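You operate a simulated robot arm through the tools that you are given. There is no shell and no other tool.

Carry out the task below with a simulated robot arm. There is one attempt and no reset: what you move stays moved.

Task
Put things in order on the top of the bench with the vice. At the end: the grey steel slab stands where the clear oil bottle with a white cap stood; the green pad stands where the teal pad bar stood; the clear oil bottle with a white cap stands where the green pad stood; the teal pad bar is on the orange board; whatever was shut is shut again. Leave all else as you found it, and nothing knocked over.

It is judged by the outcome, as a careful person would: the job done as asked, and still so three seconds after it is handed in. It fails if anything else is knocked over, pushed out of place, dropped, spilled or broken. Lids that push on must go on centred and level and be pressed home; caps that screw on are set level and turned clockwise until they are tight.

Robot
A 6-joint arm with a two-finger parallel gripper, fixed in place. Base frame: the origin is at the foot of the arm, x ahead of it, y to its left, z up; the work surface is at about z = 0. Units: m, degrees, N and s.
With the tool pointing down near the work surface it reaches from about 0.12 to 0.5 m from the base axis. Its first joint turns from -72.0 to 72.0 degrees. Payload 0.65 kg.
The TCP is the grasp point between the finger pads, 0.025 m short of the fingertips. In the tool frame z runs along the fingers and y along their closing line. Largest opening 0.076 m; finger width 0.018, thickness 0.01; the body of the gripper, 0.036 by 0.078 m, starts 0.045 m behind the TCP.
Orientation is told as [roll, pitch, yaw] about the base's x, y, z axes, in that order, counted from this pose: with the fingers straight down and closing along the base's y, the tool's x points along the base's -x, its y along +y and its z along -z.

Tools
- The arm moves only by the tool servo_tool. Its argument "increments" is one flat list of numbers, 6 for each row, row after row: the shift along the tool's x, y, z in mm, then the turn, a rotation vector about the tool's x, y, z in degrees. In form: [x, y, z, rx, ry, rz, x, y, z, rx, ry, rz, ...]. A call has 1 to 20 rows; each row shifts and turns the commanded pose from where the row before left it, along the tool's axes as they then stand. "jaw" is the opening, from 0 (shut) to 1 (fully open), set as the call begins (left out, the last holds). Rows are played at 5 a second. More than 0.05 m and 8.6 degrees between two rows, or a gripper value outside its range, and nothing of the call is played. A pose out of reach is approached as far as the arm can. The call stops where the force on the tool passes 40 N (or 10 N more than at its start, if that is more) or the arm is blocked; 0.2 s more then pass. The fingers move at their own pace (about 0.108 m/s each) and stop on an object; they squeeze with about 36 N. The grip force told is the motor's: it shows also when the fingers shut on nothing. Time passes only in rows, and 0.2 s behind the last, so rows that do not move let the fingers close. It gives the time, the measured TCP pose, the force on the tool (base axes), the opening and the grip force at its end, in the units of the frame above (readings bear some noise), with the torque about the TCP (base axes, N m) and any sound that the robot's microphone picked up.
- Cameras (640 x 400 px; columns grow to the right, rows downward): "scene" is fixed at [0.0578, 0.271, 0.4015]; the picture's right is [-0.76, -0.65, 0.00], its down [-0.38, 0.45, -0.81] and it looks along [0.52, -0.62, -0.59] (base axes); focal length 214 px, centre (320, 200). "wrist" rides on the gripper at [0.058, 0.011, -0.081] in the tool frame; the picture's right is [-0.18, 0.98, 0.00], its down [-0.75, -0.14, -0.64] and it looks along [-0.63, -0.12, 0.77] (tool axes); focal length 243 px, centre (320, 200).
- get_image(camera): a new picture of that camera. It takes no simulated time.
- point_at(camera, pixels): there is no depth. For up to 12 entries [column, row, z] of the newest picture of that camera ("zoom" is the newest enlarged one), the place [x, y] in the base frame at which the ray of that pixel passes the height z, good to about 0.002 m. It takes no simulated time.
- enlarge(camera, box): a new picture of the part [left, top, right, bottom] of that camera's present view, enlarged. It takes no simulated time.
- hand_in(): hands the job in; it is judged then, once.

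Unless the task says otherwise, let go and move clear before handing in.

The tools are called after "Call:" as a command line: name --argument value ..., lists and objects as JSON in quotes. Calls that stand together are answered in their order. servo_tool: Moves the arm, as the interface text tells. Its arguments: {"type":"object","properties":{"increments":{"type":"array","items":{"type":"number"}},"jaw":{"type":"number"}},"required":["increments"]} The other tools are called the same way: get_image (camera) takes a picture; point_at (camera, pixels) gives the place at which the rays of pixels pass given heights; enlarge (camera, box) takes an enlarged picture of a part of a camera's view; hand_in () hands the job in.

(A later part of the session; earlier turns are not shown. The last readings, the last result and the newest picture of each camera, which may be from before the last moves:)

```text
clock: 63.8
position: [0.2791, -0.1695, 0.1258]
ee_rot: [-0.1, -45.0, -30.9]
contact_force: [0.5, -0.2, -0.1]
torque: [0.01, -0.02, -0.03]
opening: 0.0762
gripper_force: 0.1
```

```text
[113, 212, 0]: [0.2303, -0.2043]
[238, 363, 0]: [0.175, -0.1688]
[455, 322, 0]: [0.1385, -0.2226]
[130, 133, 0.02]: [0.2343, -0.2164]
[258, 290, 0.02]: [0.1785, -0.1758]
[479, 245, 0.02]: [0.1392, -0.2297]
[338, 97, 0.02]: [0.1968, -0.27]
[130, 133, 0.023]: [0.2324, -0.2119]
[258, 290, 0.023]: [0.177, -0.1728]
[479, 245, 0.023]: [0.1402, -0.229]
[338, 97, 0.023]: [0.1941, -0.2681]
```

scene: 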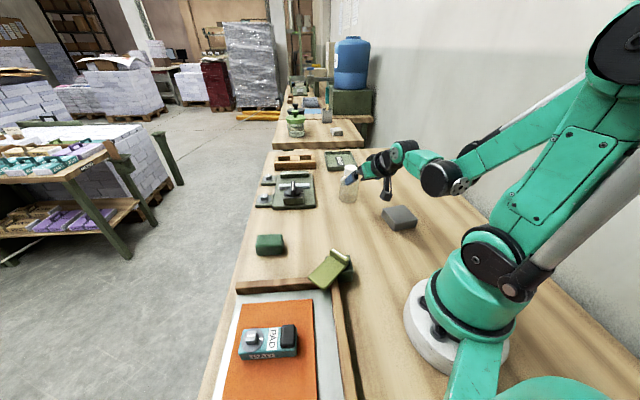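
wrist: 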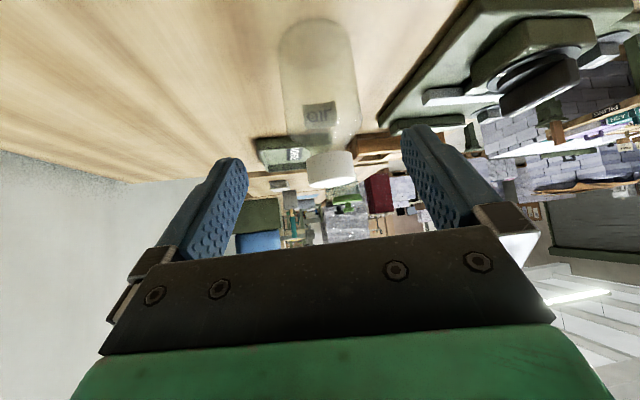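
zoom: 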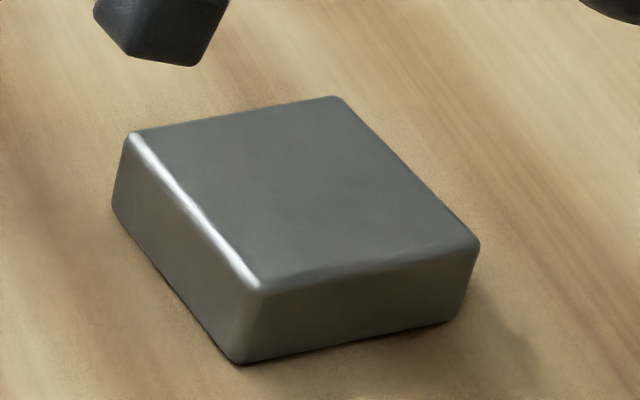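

The slab is about 66×65×27 mm, centred near (0.184,-0.2145), with edges at about -33°/57°. I'll rise 60 mm, reduce the tilt to 30° and move above the slab to view it.

Call:
servo_tool --increments '[-21.2, 0, -21.2, 0, 0, 0, -21.2, 0, -21.2, 0, 0, 0, 0, 0, 0, 0, 7.5, 0, 0, 0, 0, 0, 7.5, 0, 16.9, -29.1, -9.75, 0, 0, 0, 16.9, -29.1, -9.75, 0, 0, 0, 16.9, -29.1, -9.75, 0, 0, 0, 0, 0, 0, 0, 0, 0]' --jaw 1

Call:
get_image --camera "wrist"

Call:
get_image --camera "scene"

```text
clock: 65.6
position: [0.1849, -0.2164, 0.1872]
ee_rot: [0.0, -30.0, -30.8]
contact_force: [-0.5, -0.2, 0.3]
torque: [-0.01, -0.01, 0.0]
opening: 0.0761
gripper_force: 0.0
```

```text
taken
```

wrist: 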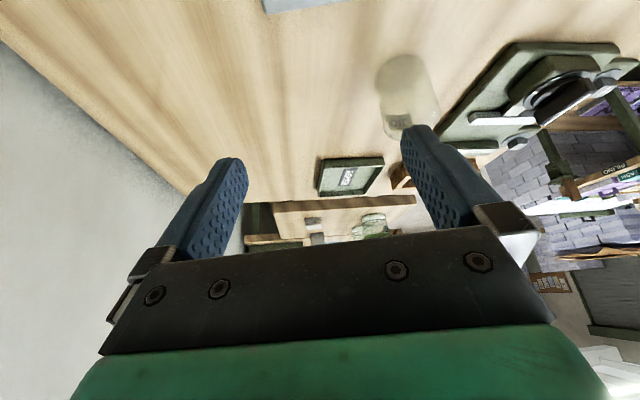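

```text
taken
```

scene: 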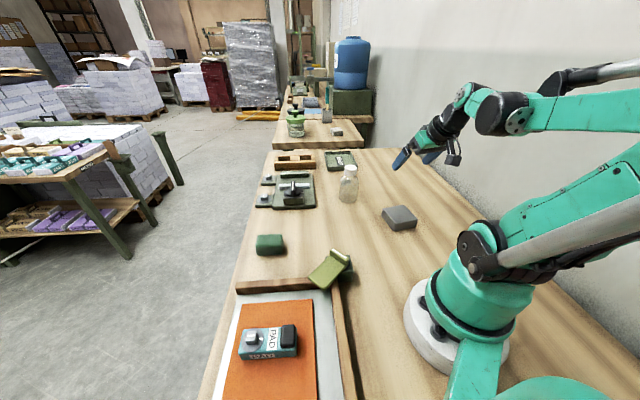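

The bottle stands upright at (348,185) in the scene. I'll zoom on its base in both views to confirm its position versus the pad's old spot (0.354,-0.212).

Call:
enlarge --camera "wrist" --box '[350, 40, 462, 150]'

Call:
enlarge --camera "scene" --box '[316, 158, 380, 208]'

```text
3.64 times, centred on (406, 95) of wrist
```

zoom: 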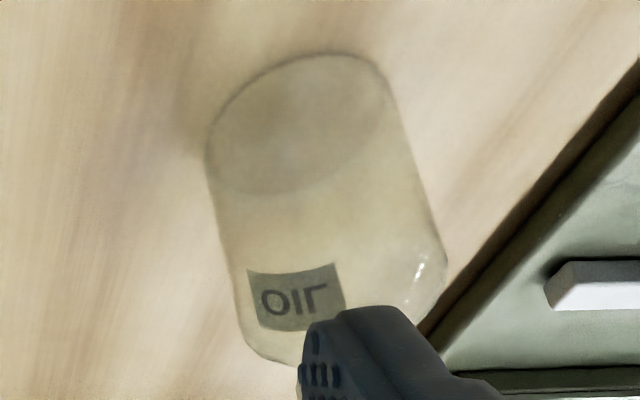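

```text
8.00 times, centred on (348, 183) of scene
```

zoom: 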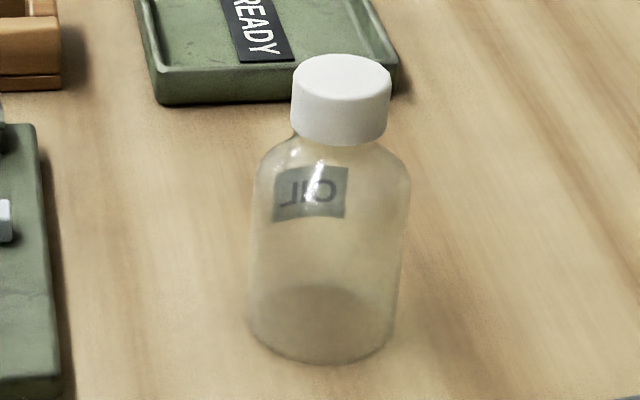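

Base ellipse in the scene zoom: left (248,318), right (396,324), front (320,364), back about (322,285). I'll project.

Call:
point_at --camera "zoom" --pixels '[[248, 318, 0], [396, 324, 0], [320, 364, 0], [322, 285, 0], [343, 72, 0.11]]'

Call:
point_at --camera "wrist" --pixels '[[386.5, 79, 0], [456, 62, 0], [439, 54.5, 0], [402, 93, 0]]'

```text
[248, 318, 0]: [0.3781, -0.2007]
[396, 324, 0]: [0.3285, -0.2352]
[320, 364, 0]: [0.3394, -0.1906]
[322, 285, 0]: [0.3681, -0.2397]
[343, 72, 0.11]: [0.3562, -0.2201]
```

```text
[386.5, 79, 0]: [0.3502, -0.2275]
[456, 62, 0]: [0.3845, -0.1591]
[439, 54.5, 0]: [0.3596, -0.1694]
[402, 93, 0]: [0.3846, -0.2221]
```

Bottle base is centred at about (0.3535,-0.2155), on the pad's old spot. For the slab I want a straight-down view first, so I'll untilt 30° and rotate yaw to -32.7° here.

Call:
servo_tool --increments '[0, 0, 0, 0, 7.5, 0, 0, 0, 0, 0, 7.5, 0, 0, 0, 0, 0, 7.5, 0, 0, 0, 0, 0, 7.5, 0, 0, 0, 0, 0, 0, 1.9, 0, 0, 0, 0, 0, 0]' --jaw 1

Call:
get_image --camera "wrist"

Call:
enlarge --camera "wrist" --box '[256, 20, 416, 120]'

```text
clock: 67.0
position: [0.1866, -0.2139, 0.1875]
ee_rot: [0.0, 0.0, -32.9]
contact_force: [0.1, -0.7, -0.2]
torque: [0.03, 0.0, 0.0]
opening: 0.0759
gripper_force: 0.0
```

```text
taken
```

wrist: 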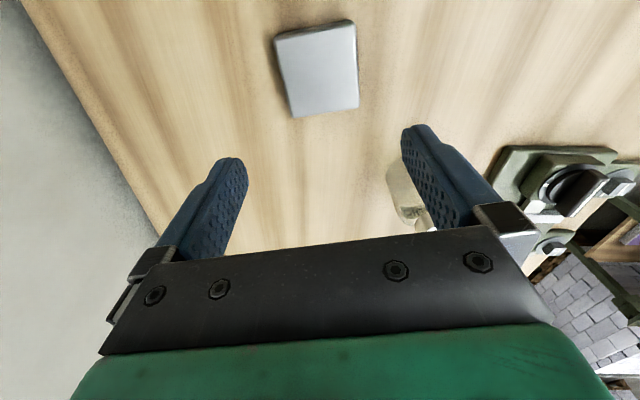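

```text
4.00 times, centred on (336, 70) of wrist
```

zoom: 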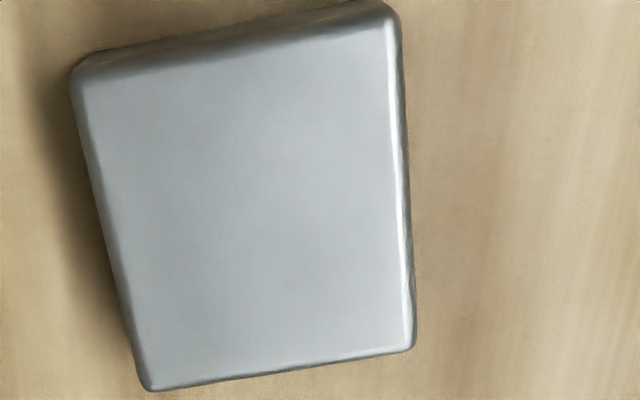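

The slab's top-face corners in the zoom are about (75,72), (396,14), (414,350), (146,389). I'll project at z=0.026.

Call:
point_at --camera "zoom" --pixels '[[75, 72, 0.026], [396, 14, 0.026], [414, 350, 0.026], [146, 389, 0.026], [80, 62, 0.0], [385, 1, 0.0], [110, 230, 0.026], [406, 182, 0.026]]'

```text
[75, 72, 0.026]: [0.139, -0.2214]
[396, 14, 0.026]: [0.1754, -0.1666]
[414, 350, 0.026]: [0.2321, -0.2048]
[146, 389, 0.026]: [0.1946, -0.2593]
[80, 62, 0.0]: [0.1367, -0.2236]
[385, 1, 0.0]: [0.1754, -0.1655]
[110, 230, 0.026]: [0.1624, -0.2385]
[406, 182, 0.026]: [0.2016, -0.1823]
```

The slab is 66–68 mm square, centred at about (0.185,-0.2137), edges at -34.2°. I'll trim yaw by 1.3°, shift 1.5 mm in tool +y, tilt back to 30°, and descend to z≈0.08.

Call:
servo_tool --increments '[0, 1.5, 0, 0, 0, 1.3, 0, 0, 0, 0, -7.5, 0, 0, 0, 0, 0, -7.5, 0, 0, 0, 0, 0, -7.5, 0, 0, 0, 0, 0, -7.5, 0, 6.5, 0, -3.75, 0, 0, 0, 18.3, 0, 31.8, 0, 0, 0, 18.3, 0, 31.8, 0, 0, 0, 17, 0, 29.4, 0, 0, 0, 0, 0, 0, 0, 0, 0]' --jaw 1

Call:
get_image --camera "wrist"

Call:
get_image --camera "scene"

Call:
enlarge --camera "scene" --box '[340, 150, 500, 250]'

```text
clock: 69.2
position: [0.1841, -0.2109, 0.0817]
ee_rot: [0.0, -29.9, -34.0]
contact_force: [0.0, 0.4, 0.0]
torque: [0.03, 0.0, 0.03]
opening: 0.076
gripper_force: 0.1
```

```text
taken
```

wrist: 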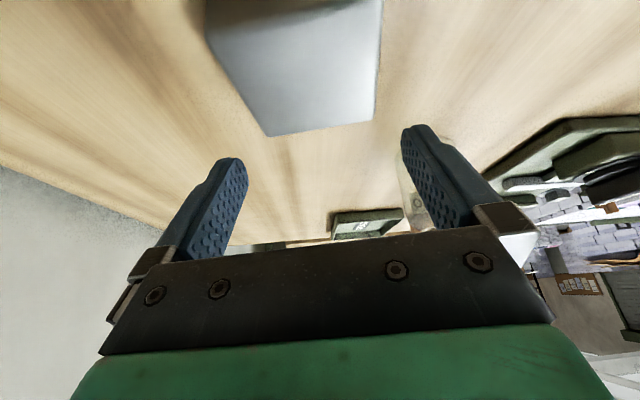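

```text
taken
```

scene: 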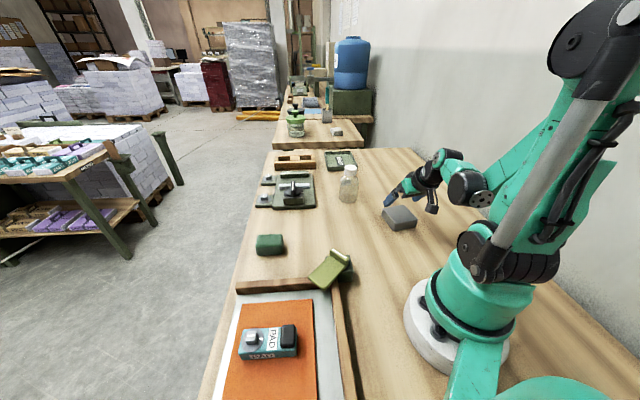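

```text
4.00 times, centred on (420, 200) of scene
```

zoom: 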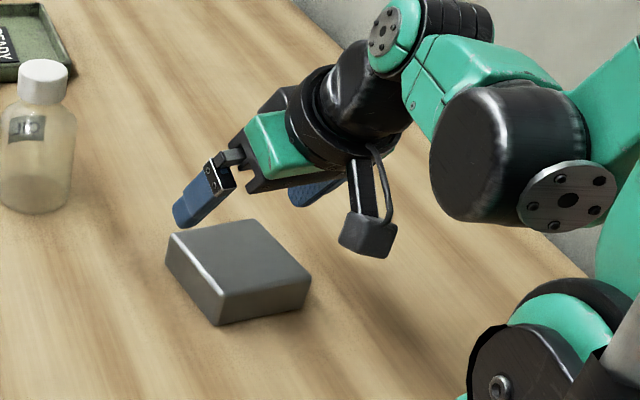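

The fingers are above and straddle the slab. I'll take repeated pose readings (no motion) and project the slab's far corners (267,136), (374,120) to settle lateral alignment.

Call:
servo_tool --increments '[0, 0, 0, 0, 0, 0]'

Call:
servo_tool --increments '[0, 0, 0, 0, 0, 0]'

Call:
servo_tool --increments '[0, 0, 0, 0, 0, 0]'

Call:
point_at --camera "wrist" --pixels '[[267, 136, 0.026], [374, 120, 0.026], [236, 78, 0.026], [378, 60, 0.026], [267, 136, 0.02], [374, 120, 0.02], [319, 154, 0.06]]'

Call:
enlarge --camera "wrist" --box '[200, 0, 424, 140]'

```text
clock: 69.6
position: [0.1837, -0.2101, 0.0814]
ee_rot: [0.1, -30.1, -34.2]
contact_force: [0.1, 0.2, -0.6]
torque: [-0.01, -0.02, -0.01]
opening: 0.0762
gripper_force: 0.0
```

```text
clock: 70.0
position: [0.1826, -0.2103, 0.0827]
ee_rot: [0.1, -29.9, -34.1]
contact_force: [-0.2, 0.4, -0.1]
torque: [-0.02, 0.02, -0.05]
opening: 0.0759
gripper_force: 0.1
```

```text
clock: 70.4
position: [0.1838, -0.2096, 0.0825]
ee_rot: [0.0, -30.1, -34.1]
contact_force: [-0.1, -0.2, 1.1]
torque: [0.03, -0.03, 0.0]
opening: 0.0762
gripper_force: 0.1
```

```text
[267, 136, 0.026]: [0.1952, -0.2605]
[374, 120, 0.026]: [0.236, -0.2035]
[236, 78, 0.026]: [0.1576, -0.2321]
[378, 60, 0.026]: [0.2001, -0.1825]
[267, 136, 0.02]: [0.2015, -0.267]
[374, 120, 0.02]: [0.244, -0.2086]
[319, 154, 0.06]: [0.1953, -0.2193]
```

```text
2.86 times, centred on (312, 70) of wrist
```

zoom: 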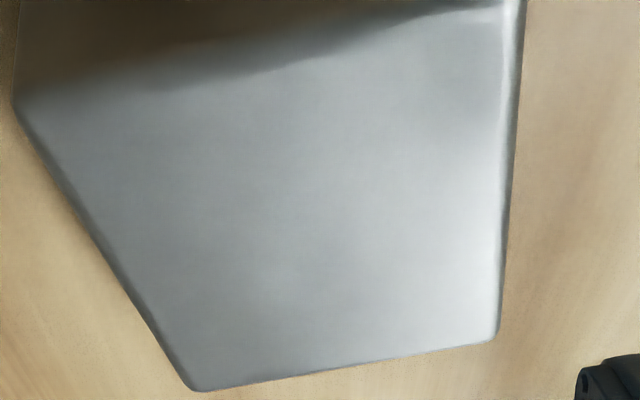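

Laterally TCP and slab agree to within ~1 mm (tangential -0.071 vs -0.071). I'll move 3 mm inward and descend 45 mm to z≈0.037, then check.

Call:
servo_tool --increments '[2.6, 0, -1.5, 0, 0, 0, 7.5, 0, 13, 0, 0, 0, 7.5, 0, 13, 0, 0, 0, 5, 0, 8.66, 0, 0, 0, 2.5, 0, 4.33, 0, 0, 0, 0, 0, 0, 0, 0, 0]' --jaw 1

Call:
get_image --camera "wrist"

Call:
enlarge --camera "scene" --box '[360, 170, 456, 240]'

```text
clock: 71.8
position: [0.1832, -0.2118, 0.0589]
ee_rot: [0.0, -29.9, -34.1]
contact_force: [-0.4, 0.4, 0.5]
torque: [0.02, -0.01, 0.05]
opening: 0.0762
gripper_force: 0.1
out of reach, approached as far as the arm can: row 3, 4, 5
```

```text
taken
```

wrist: 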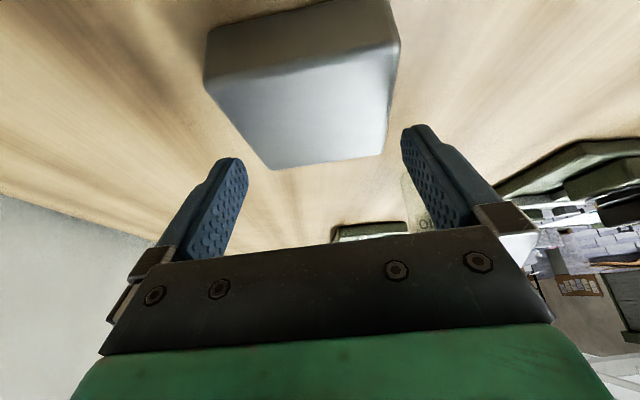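

```text
5.71 times, centred on (408, 205) of scene
```

zoom: 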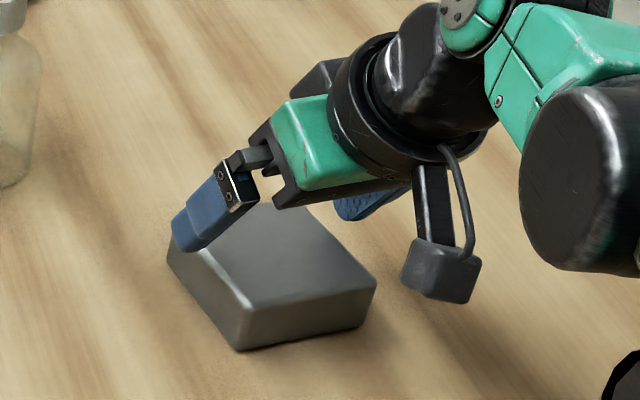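

The 30° tilt is out of reach here (too close to the base). I'll instead pick the slab with the tool vertical, set it at an intermediate free spot at r≈0.40, and regrasp it tilted there. First rise and untilt.

Call:
servo_tool --increments '[-10, 0, -17.3, 0, 0, 0, -10, 0, -17.3, 0, 0, 0, 0, 0, 0, 0, 7.5, 0, 0, 0, 0, 0, 7.5, 0, 0, 0, 0, 0, 7.5, 0, 0, 0, 0, 0, 7.5, 0, 0, 0, 0, 0, 0, 0]' --jaw 1

Call:
servo_tool --increments '[0, 0, 0, 0, 0, 0]'

Call:
servo_tool --increments '[0, 0, 0, 0, 0, 0]'

Call:
get_image --camera "wrist"

```text
clock: 73.4
position: [0.18, -0.2116, 0.0965]
ee_rot: [-0.1, 0.1, -34.1]
contact_force: [-0.1, 0.6, 0.2]
torque: [-0.03, 0.01, -0.01]
opening: 0.0761
gripper_force: 0.1
```

```text
clock: 73.8
position: [0.1819, -0.211, 0.0967]
ee_rot: [0.0, -0.1, -34.1]
contact_force: [0.4, 0.4, -1.1]
torque: [-0.01, 0.03, 0.02]
opening: 0.0762
gripper_force: 0.0
```

```text
clock: 74.2
position: [0.1817, -0.2112, 0.0964]
ee_rot: [0.0, 0.0, -34.0]
contact_force: [-0.4, -0.7, 0.7]
torque: [0.01, 0.01, -0.01]
opening: 0.0761
gripper_force: 0.1
```

```text
taken
```

wrist: 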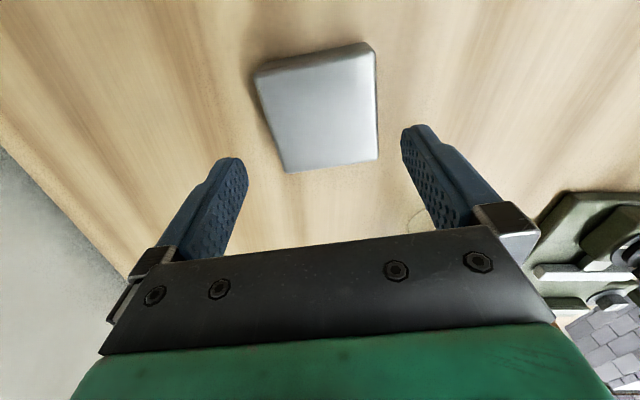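

The slab is in view at (320,108). I'll project its top corners at z=0.026 to align the vertical grasp.

Call:
point_at --camera "wrist" --pixels '[[253, 76, 0.026], [373, 48, 0.026], [378, 157, 0.026], [285, 171, 0.026], [269, 124, 0.026], [376, 103, 0.026], [0, 145, 0.0], [130, 270, 0.0]]'

Call:
enlarge --camera "wrist" --box '[230, 30, 406, 180]'

```text
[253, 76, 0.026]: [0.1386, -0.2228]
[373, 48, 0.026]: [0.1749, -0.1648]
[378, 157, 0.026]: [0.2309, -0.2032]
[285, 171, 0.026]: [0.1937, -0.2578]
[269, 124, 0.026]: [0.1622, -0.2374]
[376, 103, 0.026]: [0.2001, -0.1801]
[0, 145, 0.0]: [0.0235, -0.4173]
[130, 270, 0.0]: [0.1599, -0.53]
```

```text
2.67 times, centred on (318, 105) of wrist
```

zoom: 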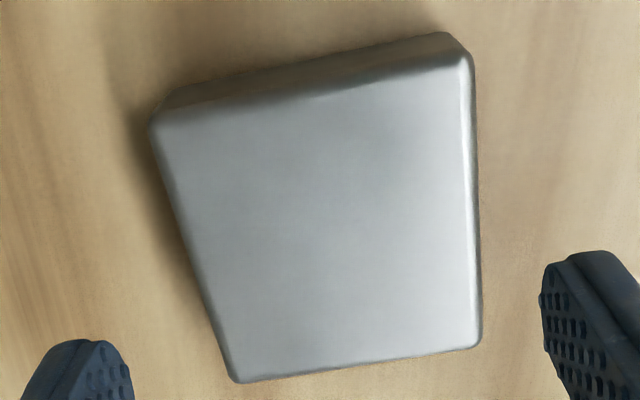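

Slab centre is (0.1845,-0.2122); the TCP is 3 mm short radially and 1 mm off laterally. I'll correct and descend to z≈0.031.

Call:
servo_tool --increments '[-3.2, 1, 0, 0, 0, 0, 0, 0, 20, 0, 0, 0, 0, 0, 15, 0, 0, 0, 0, 0, 12, 0, 0, 0, 0, 0, 10, 0, 0, 0, 0, 0, 5, 0, 0, 0, 0, 0, 3, 0, 0, 0, 0, 0, 0, 0, 0, 0]' --jaw 1

Call:
get_image --camera "wrist"

Call:
enlarge --camera "scene" --box '[360, 170, 456, 240]'

```text
clock: 76.0
position: [0.1848, -0.214, 0.0314]
ee_rot: [0.0, 0.1, -34.1]
contact_force: [0.8, 0.0, -0.4]
torque: [0.0, 0.0, -0.06]
opening: 0.0759
gripper_force: 0.0
```

```text
taken
```

wrist: 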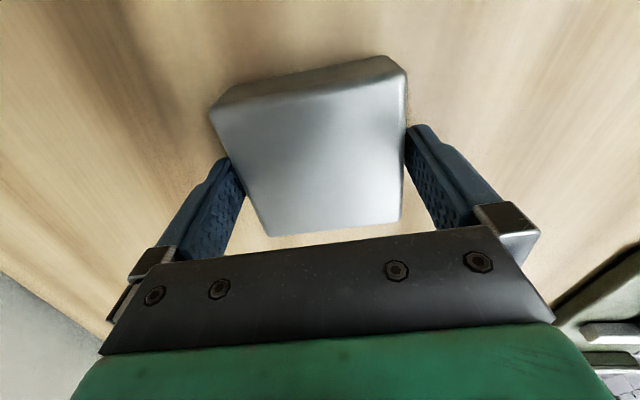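

```text
5.71 times, centred on (408, 205) of scene
```

zoom: 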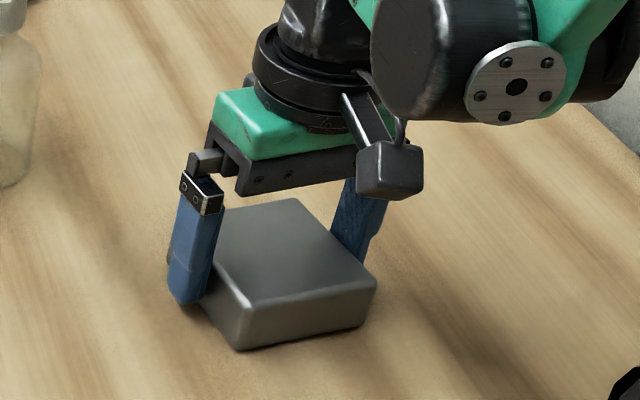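

The fingers stand on both sides of the slab with no contact force. I'll close the jaws.

Call:
servo_tool --increments '[0, 0, 0, 0, 0, 0, 0, 0, 0, 0, 0, 0, 0, 0, 0, 0, 0, 0, 0, 0, 0, 0, 0, 0]' --jaw 0

Call:
servo_tool --increments '[0, 0, -1, 0, 0, 0, 0, 0, -2, 0, 0, 0, 0, 0, -2, 0, 0, 0, 0, 0, 0, 0, 0, 0]' --jaw 0

Call:
get_image --camera "wrist"

Call:
enlarge --camera "scene" --box '[360, 170, 456, 240]'

```text
clock: 77.0
position: [0.1854, -0.2137, 0.0327]
ee_rot: [0.0, 0.1, -34.0]
contact_force: [-0.6, -0.4, -0.5]
torque: [-0.03, -0.02, -0.01]
opening: 0.0698
gripper_force: 36.0
```

```text
clock: 78.0
position: [0.1836, -0.2134, 0.0379]
ee_rot: [-0.1, 0.0, -34.2]
contact_force: [0.2, -0.1, -4.1]
torque: [0.03, -0.02, -0.05]
opening: 0.0698
gripper_force: 36.6
```

```text
taken
```

wrist: 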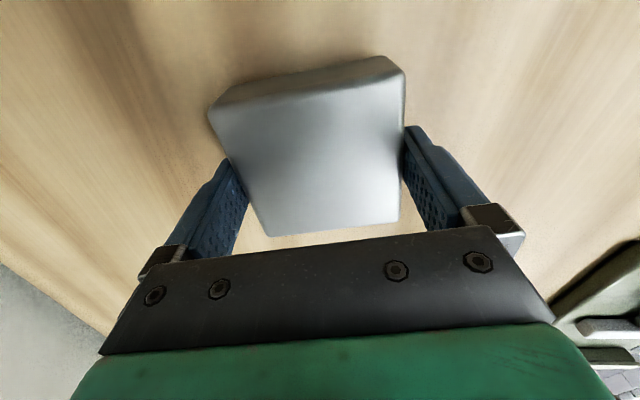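

```text
5.71 times, centred on (408, 205) of scene
```

zoom: 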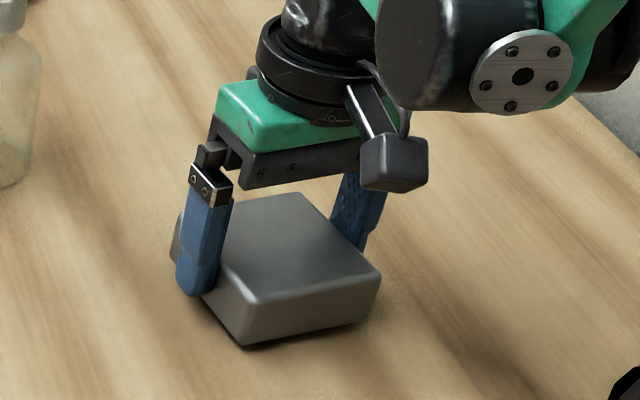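

The slab is actually 69.8 mm wide and weighs ~4 N; it's lifted 5 mm cleanly. I'll raise it 60 mm, carry it out to about (0.265,-0.30), and yaw to -46°.

Call:
servo_tool --increments '[0, 0, -20, 0, 0, 0, 0, 0, -20, 0, 0, 0, 0, 0, -20, 0, 0, 0, -23.1, -5.24, 0, 0, 0, 0, -23.1, -5.24, 0, 0, 0, 0, -23.1, -5.24, 0, 0, 0, 0, -23.1, -5.24, 0, 0, 0, 0, -23.1, -5.24, 0, 0, 0, 0, 0, 0, 0, 0, 0, 5.95, 0, 0, 0, 0, 0, 5.95, 0, 0, 0, 0, 0, 0]' --jaw 0

Call:
get_image --camera "wrist"

Call:
get_image --camera "scene"

```text
clock: 80.4
position: [0.266, -0.3002, 0.0962]
ee_rot: [0.0, 0.0, -46.0]
contact_force: [-0.8, -0.3, -3.1]
torque: [0.01, 0.02, 0.02]
opening: 0.0698
gripper_force: 36.1
```

```text
taken
```

wrist: 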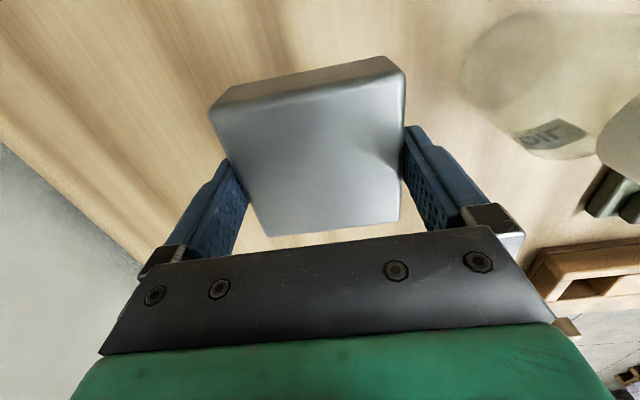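

```text
taken
```

scene: 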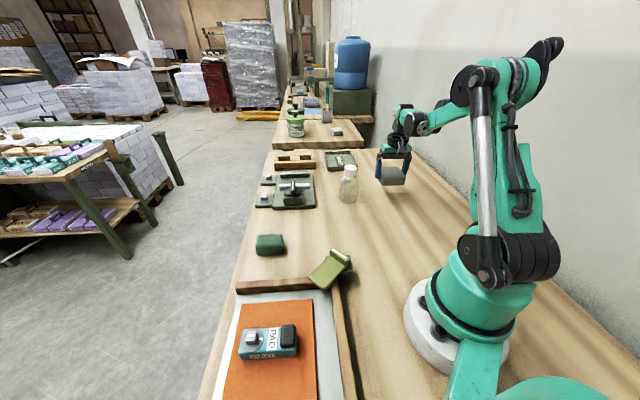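

The slab hangs level at (0.266,-0.300), clear of the bottle (348,185). I'll lower 58 mm, then feel for the bench.

Call:
servo_tool --increments '[0, 0, 20, 0, 0, 0, 0, 0, 18, 0, 0, 0, 0, 0, 14, 0, 0, 0, 0, 0, 6, 0, 0, 0, 0, 0, 0, 0, 0, 0]' --jaw 0

Call:
servo_tool --increments '[0, 0, 1, 0, 0, 0, 0, 0, 1, 0, 0, 0, 0, 0, 1, 0, 0, 0, 0, 0, 0, 0, 0, 0]' --jaw 0

```text
clock: 81.6
position: [0.2648, -0.2985, 0.0386]
ee_rot: [0.1, 0.0, -46.0]
contact_force: [-0.4, -0.5, -3.2]
torque: [0.02, 0.0, 0.01]
opening: 0.0698
gripper_force: 35.8
```

```text
clock: 82.6
position: [0.2666, -0.2991, 0.0348]
ee_rot: [0.0, 0.0, -46.1]
contact_force: [0.2, -0.3, -3.9]
torque: [-0.01, -0.01, 0.01]
opening: 0.0698
gripper_force: 35.9
```

Call:
servo_tool --increments '[0, 0, 0.7, 0, 0, 0, 0, 0, 0.7, 0, 0, 0, 0, 0, 0, 0, 0, 0]' --jaw 0

```text
clock: 83.4
position: [0.2665, -0.3004, 0.0325]
ee_rot: [0.0, 0.0, -45.9]
contact_force: [-0.4, -0.5, -3.5]
torque: [-0.04, -0.03, 0.0]
opening: 0.0699
gripper_force: 35.6
```

Not yet touching at z≈0.0325 (-3.5 N is the slab's weight). I'll step down in 0.4 mm increments.

Call:
servo_tool --increments '[0, 0, 0.4, 0, 0, 0, 0, 0, 0, 0, 0, 0]' --jaw 0

Call:
servo_tool --increments '[0, 0, 0.4, 0, 0, 0, 0, 0, 0, 0, 0, 0]' --jaw 0

```text
clock: 84.0
position: [0.2656, -0.3009, 0.0328]
ee_rot: [0.0, 0.0, -46.0]
contact_force: [0.6, -0.1, -5.1]
torque: [-0.01, 0.0, -0.02]
opening: 0.0697
gripper_force: 36.3
```

```text
clock: 84.6
position: [0.2669, -0.3007, 0.0316]
ee_rot: [0.1, 0.0, -46.0]
contact_force: [0.3, -0.3, -4.2]
torque: [-0.01, 0.0, 0.0]
opening: 0.0699
gripper_force: 36.2
```

Call:
servo_tool --increments '[0, 0, 0.4, 0, 0, 0, 0, 0, 0, 0, 0, 0]' --jaw 0

```text
clock: 85.2
position: [0.2676, -0.301, 0.033]
ee_rot: [0.0, 0.0, -46.0]
contact_force: [-0.9, 0.1, -3.8]
torque: [0.03, 0.0, 0.02]
opening: 0.07
gripper_force: 35.8
```

Call:
servo_tool --increments '[0, 0, 0.4, 0, 0, 0, 0, 0, 0, 0, 0, 0]' --jaw 0

Call:
enlarge --camera "scene" --box '[345, 155, 441, 215]'

```text
clock: 85.8
position: [0.2665, -0.3018, 0.0323]
ee_rot: [0.0, -0.1, -46.0]
contact_force: [3.0, -4.0, 11.6]
torque: [0.28, 0.21, -0.04]
opening: 0.07
gripper_force: 35.8
```

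```text
6.67 times, centred on (393, 185) of scene
```

zoom: 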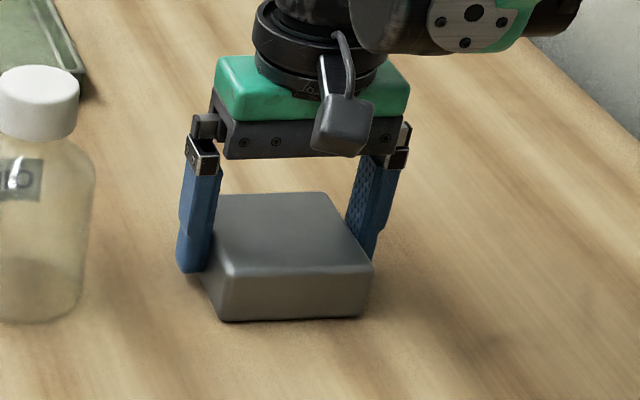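

Contact (11.6 N), slab down at about (0.2665,-0.301). I'll open, then rise straight up 70 mm.

Call:
servo_tool --increments '[0, 0, 0, 0, 0, 0, 0, 0, 0, 0, 0, 0, 0, 0, 0, 0, 0, 0]' --jaw 1

Call:
servo_tool --increments '[0, 0, -3, 0, 0, 0, 0, 0, -12, 0, 0, 0, 0, 0, -25, 0, 0, 0, 0, 0, -30, 0, 0, 0, 0, 0, 0, 0, 0, 0]' --jaw 1

Call:
get_image --camera "wrist"

Call:
enlarge --camera "scene" --box '[345, 155, 441, 215]'

```text
clock: 86.6
position: [0.2658, -0.3004, 0.0323]
ee_rot: [-0.1, 0.0, -46.0]
contact_force: [0.3, 0.5, 0.6]
torque: [0.01, 0.0, -0.01]
opening: 0.0758
gripper_force: 0.0
```

```text
clock: 87.8
position: [0.267, -0.2998, 0.1033]
ee_rot: [0.0, 0.0, -46.0]
contact_force: [-0.8, -0.2, -0.3]
torque: [-0.02, 0.02, 0.04]
opening: 0.0762
gripper_force: 0.2
```

```text
taken
```

wrist: 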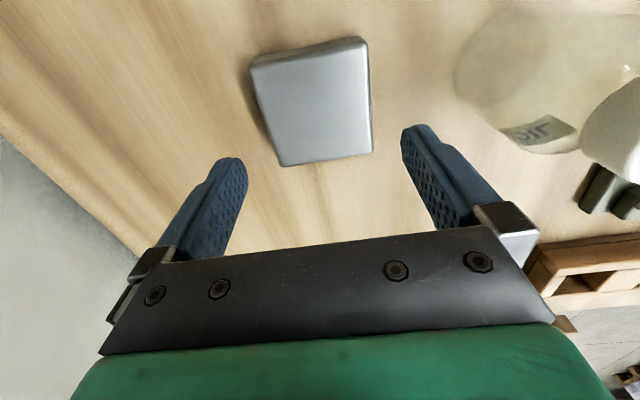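

```text
6.67 times, centred on (393, 185) of scene
```

zoom: 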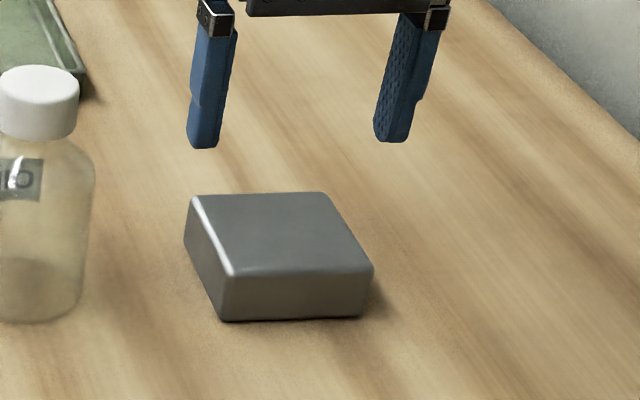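

The slab sits flat. I'll verify its centre from this view before the tilted regrasp: top corners about (250,64), (367,42), (373,152), (283,166).

Call:
enlarge --camera "wrist" --box '[234, 30, 394, 130]'

Call:
point_at --camera "wrist" --pixels '[[250, 66, 0.027], [367, 42, 0.027], [373, 152, 0.027], [283, 166, 0.027], [266, 115, 0.027], [370, 97, 0.027], [319, 120, 0.027]]'

```text
4.00 times, centred on (314, 80) of wrist
```

zoom: 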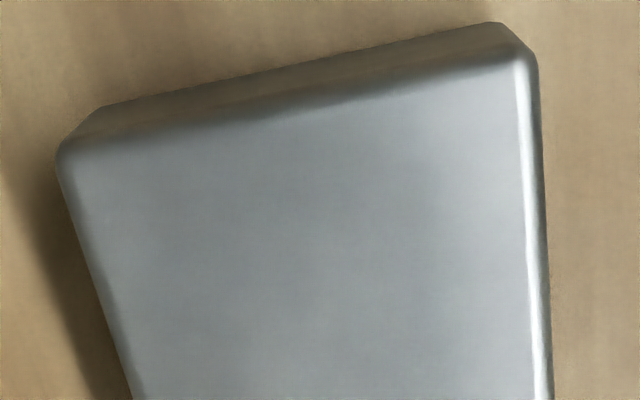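

```text
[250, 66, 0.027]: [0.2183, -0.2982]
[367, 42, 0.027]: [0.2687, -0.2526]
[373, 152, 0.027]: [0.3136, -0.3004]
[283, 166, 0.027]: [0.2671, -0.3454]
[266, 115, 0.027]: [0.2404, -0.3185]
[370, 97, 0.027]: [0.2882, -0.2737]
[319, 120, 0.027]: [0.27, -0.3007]
```

The slab's centre (0.267,-0.2995) matches the TCP. I'll tilt 30° about the TCP, shift 7 mm inward, and descend 60 mm.

Call:
servo_tool --increments '[0, 0, 0, 0, -7.5, 0, 0, 0, 0, 0, -7.5, 0, 0, 0, 0, 0, -7.5, 0, 0, 0, 0, 0, -7.5, 0, 6.06, 0, -3.5, 0, 0, 0, 10, 0, 17.32, 0, 0, 0, 10, 0, 17.32, 0, 0, 0, 6, 0, 10.4, 0, 0, 0, 0, 0, 0, 0, 0, 0]' --jaw 1

Call:
get_image --camera "wrist"

Call:
enlarge --camera "scene" --box '[345, 155, 441, 215]'

```text
clock: 89.8
position: [0.2616, -0.2951, 0.0506]
ee_rot: [0.0, -30.0, -45.9]
contact_force: [0.4, -0.8, -0.8]
torque: [0.03, -0.01, -0.02]
opening: 0.0759
gripper_force: 0.0
```

```text
taken
```

wrist: 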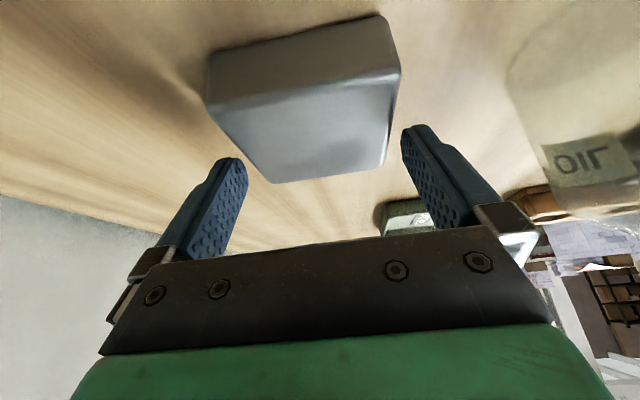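

```text
6.67 times, centred on (393, 185) of scene
```

zoom: 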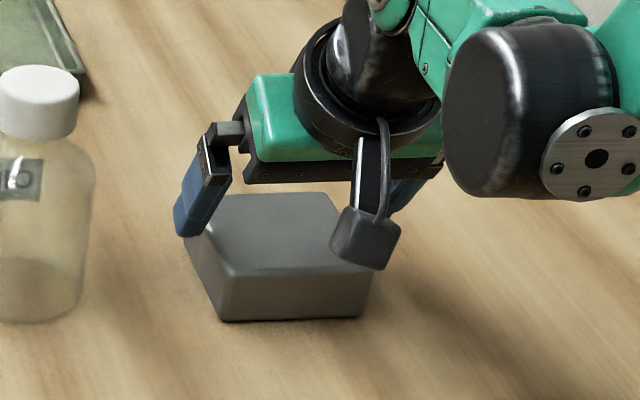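

Tilted and straddling; the slab is centred between the fingers. I'll descend the last 19 mm.

Call:
servo_tool --increments '[4, 0, 6.93, 0, 0, 0, 3, 0, 5.2, 0, 0, 0, 2, 0, 3.46, 0, 0, 0, 0.6, 0, 1.04, 0, 0, 0, 0, 0, 0, 0, 0, 0]' --jaw 1

Call:
get_image --camera "wrist"

Call:
enlarge --camera "scene" --box '[345, 155, 441, 215]'

```text
clock: 91.0
position: [0.2616, -0.295, 0.0301]
ee_rot: [0.0, -30.0, -46.0]
contact_force: [0.0, -0.7, 0.7]
torque: [0.01, 0.0, -0.01]
opening: 0.076
gripper_force: 0.0
```

```text
taken
```

wrist: 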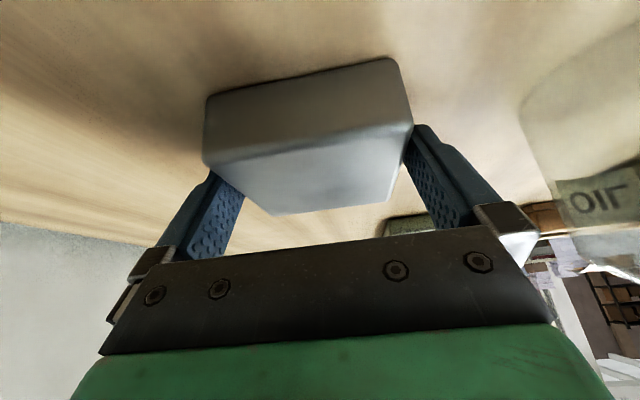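

```text
6.67 times, centred on (393, 185) of scene
```

zoom: 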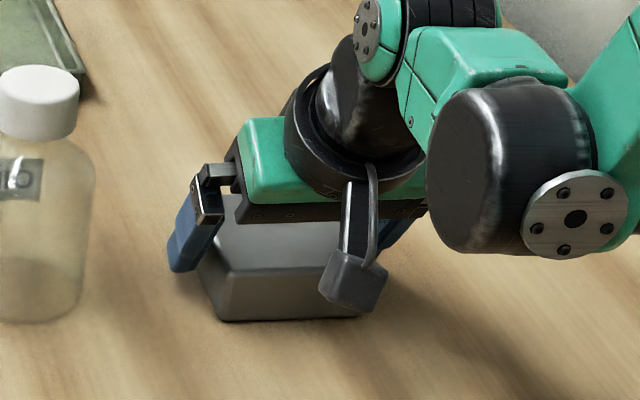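

The fingers straddle the slab at z≈0.030 without contact. I'll close, then lift 5 mm to check.

Call:
servo_tool --increments '[0, 0, 0, 0, 0, 0, 0, 0, 0, 0, 0, 0, 0, 0, 0, 0, 0, 0, 0, 0, 0, 0, 0, 0]' --jaw 0

Call:
servo_tool --increments '[-0.5, 0, -0.87, 0, 0, 0, -1, 0, -1.73, 0, 0, 0, -1, 0, -1.73, 0, 0, 0, 0, 0, 0, 0, 0, 0]' --jaw 0

Call:
get_image --camera "wrist"

Call:
enlarge --camera "scene" --box '[345, 155, 441, 215]'

```text
clock: 92.0
position: [0.2612, -0.2947, 0.031]
ee_rot: [-0.1, -30.0, -46.0]
contact_force: [-0.5, 0.3, -0.3]
torque: [-0.1, 0.05, 0.0]
opening: 0.0695
gripper_force: 35.8
```

```text
clock: 93.0
position: [0.2616, -0.2954, 0.0366]
ee_rot: [-0.1, -30.0, -46.0]
contact_force: [-0.1, -0.5, -3.7]
torque: [-0.01, -0.01, 0.05]
opening: 0.0696
gripper_force: 36.3
```

```text
taken
```

wrist: 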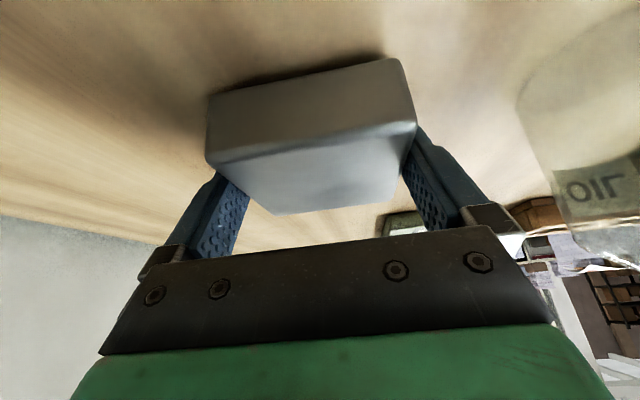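

```text
6.67 times, centred on (393, 185) of scene
```

zoom: 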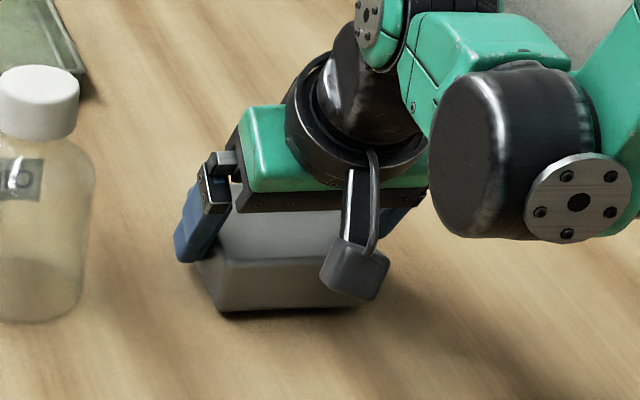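

The slab is held level with 3.7 N weight. I'll lift it 54 mm, move outward 139 mm, then sideways 46 mm to over the bottle's old spot.

Call:
servo_tool --increments '[-9, 0, -15.6, 0, 0, 0, -9, 0, -15.6, 0, 0, 0, -9, 0, -15.6, 0, 0, 0, -24.1, 0, 13.9, 0, 0, 0, -24.1, 0, 13.9, 0, 0, 0, -24.1, 0, 13.9, 0, 0, 0, 0, 0, 0, 0, 0, 0]' --jaw 0

Call:
get_image --camera "scene"

Call:
enlarge --camera "scene" --box '[310, 130, 470, 230]'

```text
clock: 94.6
position: [0.3207, -0.355, 0.092]
ee_rot: [0.0, -30.0, -46.0]
contact_force: [-0.3, -1.2, -4.1]
torque: [0.0, 0.03, 0.03]
opening: 0.0697
gripper_force: 36.1
```

```text
taken
```

scene: 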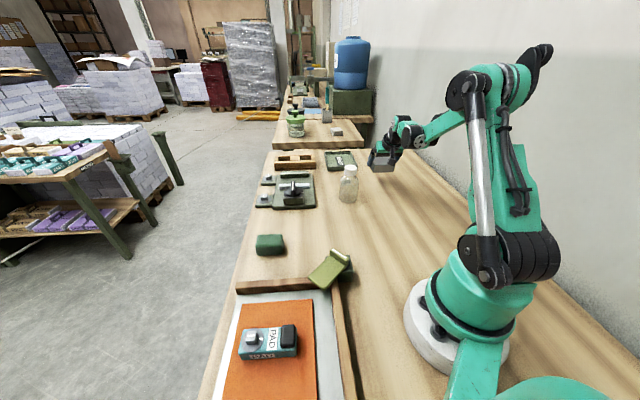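

```text
4.00 times, centred on (390, 180) of scene
```

zoom: 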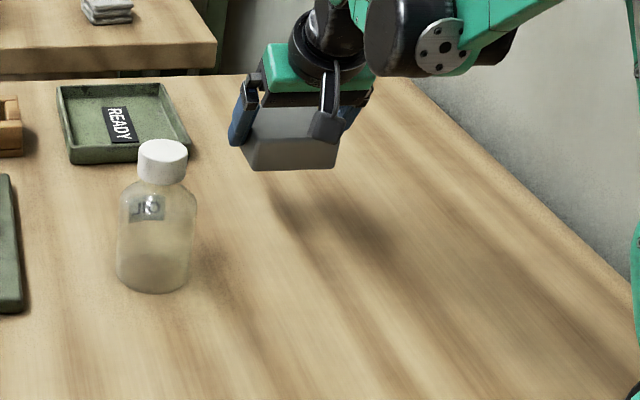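

The slab clears the bottle and tray. I'll continue outward 55 mm and then sideways 45 mm.

Call:
servo_tool --increments '[-23.9, 0, 13.8, 0, 0, 0, -23.9, 0, 13.8, 0, 0, 0, 0, 15.1, 0, 0, 0, 0, 0, 15.1, 0, 0, 0, 0, 0, 15.1, 0, 0, 0, 0, 0, 0, 0, 0, 0, 0]' --jaw 0

Call:
servo_tool --increments '[0, 0, 0, 0, 0, 0]'

Call:
servo_tool --increments '[0, 0, 0, 0, 0, 0]'

Call:
get_image --camera "wrist"

Call:
enlarge --camera "scene" --box '[310, 120, 438, 200]'

```text
clock: 96.0
position: [0.39, -0.3629, 0.089]
ee_rot: [0.0, -30.0, -46.0]
contact_force: [-0.1, -1.0, -3.6]
torque: [0.04, 0.02, 0.01]
opening: 0.0695
gripper_force: 36.2
```

```text
clock: 96.4
position: [0.3902, -0.363, 0.0889]
ee_rot: [0.0, -30.0, -46.1]
contact_force: [-0.3, -0.8, -3.3]
torque: [0.04, 0.01, 0.0]
opening: 0.0696
gripper_force: 36.2
```

```text
clock: 96.8
position: [0.3902, -0.3629, 0.0888]
ee_rot: [0.0, -29.9, -46.0]
contact_force: [-0.4, 0.4, -3.8]
torque: [-0.04, 0.03, 0.0]
opening: 0.0696
gripper_force: 36.3
```

```text
taken
```

wrist: 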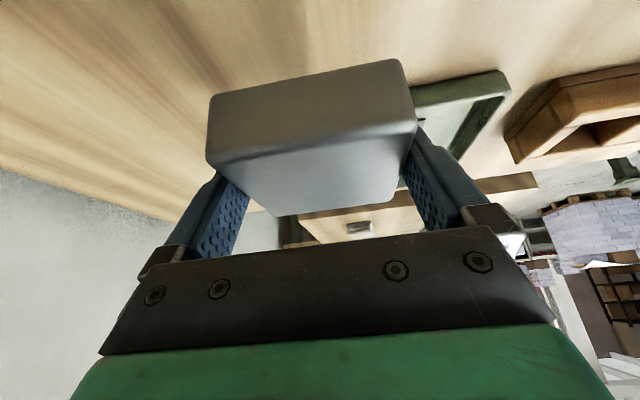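

```text
5.00 times, centred on (374, 160) of scene
```

zoom: 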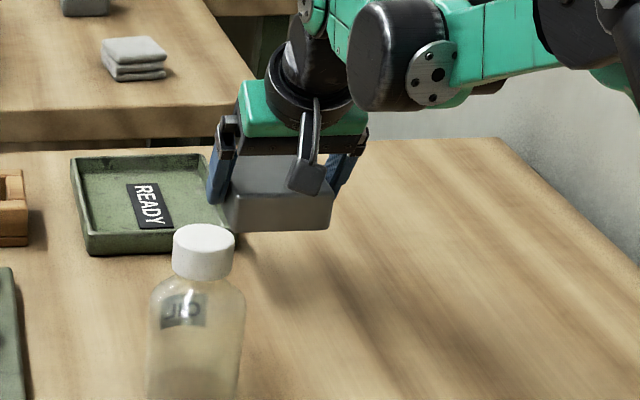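

Slab centre is at about (0.395,-0.368); I'll nudge 1.3 mm outward and lower 48 mm, keeping ~12 mm clear of the tray.

Call:
servo_tool --increments '[-1.13, 0, 0.65, 0, 0, 0, 9, 0, 15.6, 0, 0, 0, 8, 0, 13.86, 0, 0, 0, 5, 0, 8.66, 0, 0, 0, 2, 0, 3.46, 0, 0, 0, 0, 0, 0, 0, 0, 0]' --jaw 0

Call:
get_image --camera "wrist"

Call:
enlarge --camera "scene" --box '[310, 130, 406, 190]'

```text
clock: 98.2
position: [0.3904, -0.3634, 0.0413]
ee_rot: [0.0, -30.0, -45.9]
contact_force: [-0.6, 0.5, -4.1]
torque: [0.0, 0.02, 0.02]
opening: 0.0695
gripper_force: 35.7
```

```text
taken
```

wrist: 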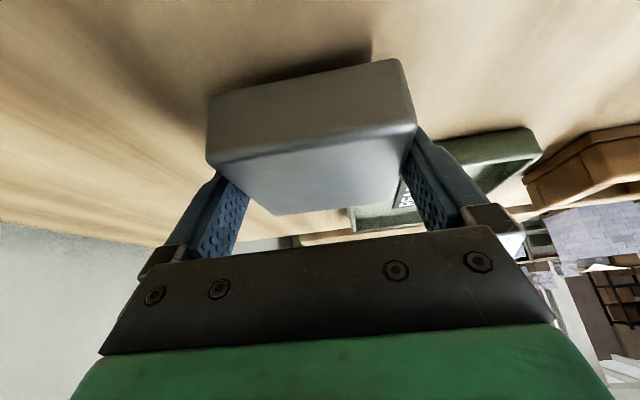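

```text
6.67 times, centred on (358, 160) of scene
```

zoom: 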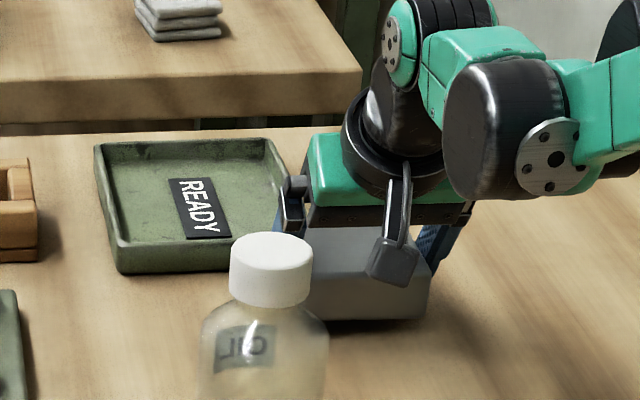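

About 10 mm left, no contact. I'll lower 7.5 mm in small rows, then feel for the bench.

Call:
servo_tool --increments '[1, 0, 1.73, 0, 0, 0, 1, 0, 1.73, 0, 0, 0, 1, 0, 1.73, 0, 0, 0, 0.75, 0, 1.3, 0, 0, 0, 0, 0, 0, 0, 0, 0]' --jaw 0

Call:
servo_tool --increments '[0.25, 0, 0.43, 0, 0, 0, 0.25, 0, 0.43, 0, 0, 0, 0, 0, 0, 0, 0, 0]' --jaw 0

```text
clock: 99.4
position: [0.3913, -0.3625, 0.0348]
ee_rot: [0.0, -30.0, -46.0]
contact_force: [-0.1, 0.0, -3.6]
torque: [0.0, 0.03, -0.06]
opening: 0.07
gripper_force: 35.9
```

```text
clock: 100.2
position: [0.3902, -0.3635, 0.0339]
ee_rot: [0.0, -30.0, -45.9]
contact_force: [0.6, 0.4, -3.4]
torque: [0.02, 0.06, 0.02]
opening: 0.0696
gripper_force: 35.4
```

Call:
servo_tool --increments '[0.25, 0, 0.43, 0, 0, 0, 0.25, 0, 0.43, 0, 0, 0, 0, 0, 0, 0, 0, 0]' --jaw 0

Call:
servo_tool --increments '[0.25, 0, 0.43, 0, 0, 0, 0, 0, 0, 0, 0, 0]' --jaw 0

```text
clock: 101.0
position: [0.3915, -0.3633, 0.0334]
ee_rot: [0.1, -30.0, -46.1]
contact_force: [0.1, -0.3, -4.7]
torque: [0.04, 0.03, 0.01]
opening: 0.0696
gripper_force: 35.7
```

```text
clock: 101.6
position: [0.3916, -0.365, 0.0332]
ee_rot: [0.0, -29.9, -46.0]
contact_force: [-0.6, 0.3, -4.0]
torque: [0.01, 0.01, -0.01]
opening: 0.0696
gripper_force: 36.5
```

Still hanging free (-4 N) at z≈0.033. I'll continue in 0.5 mm steps.

Call:
servo_tool --increments '[0.25, 0, 0.43, 0, 0, 0, 0, 0, 0, 0, 0, 0]' --jaw 0

Call:
servo_tool --increments '[0.25, 0, 0.43, 0, 0, 0, 0, 0, 0, 0, 0, 0]' --jaw 0

```text
clock: 102.2
position: [0.3927, -0.364, 0.0304]
ee_rot: [0.1, -30.0, -45.9]
contact_force: [-0.4, -0.6, -3.8]
torque: [0.06, -0.01, -0.04]
opening: 0.0697
gripper_force: 36.9
```

```text
clock: 102.8
position: [0.3907, -0.3646, 0.0315]
ee_rot: [0.1, -30.0, -46.0]
contact_force: [0.2, 0.2, -4.0]
torque: [0.03, 0.0, -0.01]
opening: 0.0698
gripper_force: 36.1
```

Call:
servo_tool --increments '[0.2, 0, 0.35, 0, 0, 0, 0, 0, 0, 0, 0, 0]' --jaw 0

```text
clock: 103.4
position: [0.391, -0.3636, 0.0306]
ee_rot: [0.1, -29.9, -46.0]
contact_force: [-0.4, -0.1, -4.5]
torque: [0.03, 0.0, -0.02]
opening: 0.0696
gripper_force: 36.7
```

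Call:
servo_tool --increments '[0.2, 0, 0.35, 0, 0, 0, 0, 0, 0, 0, 0, 0]' --jaw 0

Call:
enlarge --camera "scene" --box '[340, 140, 404, 190]'

```text
clock: 104.0
position: [0.391, -0.3648, 0.031]
ee_rot: [0.0, -30.0, -45.9]
contact_force: [-2.5, 0.3, 2.4]
torque: [0.02, 0.12, 0.0]
opening: 0.0697
gripper_force: 36.6
```

```text
8.00 times, centred on (372, 165) of scene
```

zoom: 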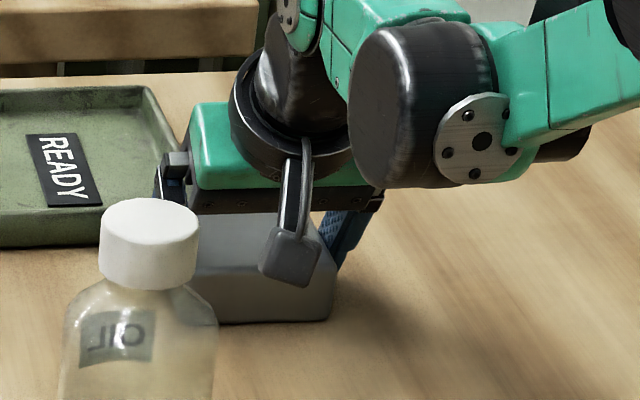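

The slab now touches the bench (+2.4 N). I'll open the jaws and then retreat vertically a little before backing away.

Call:
servo_tool --increments '[0, 0, 0, 0, 0, 0, 0, 0, 0, 0, 0, 0, 0, 0, 0, 0, 0, 0]' --jaw 1

Call:
get_image --camera "wrist"

```text
clock: 104.8
position: [0.3919, -0.3636, 0.03]
ee_rot: [-0.1, -30.0, -46.0]
contact_force: [0.4, 0.1, 0.1]
torque: [-0.02, -0.01, 0.01]
opening: 0.076
gripper_force: 0.0
```

```text
taken
```

wrist: 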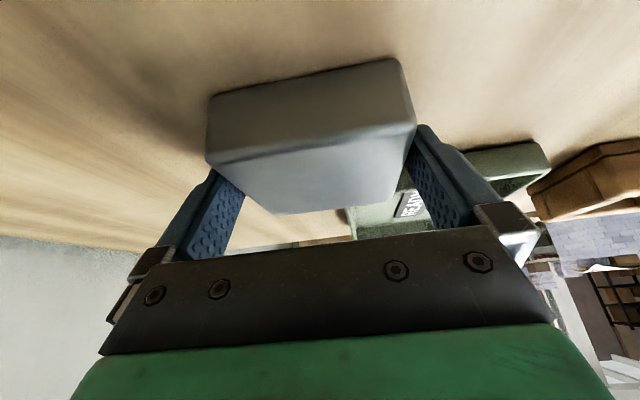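

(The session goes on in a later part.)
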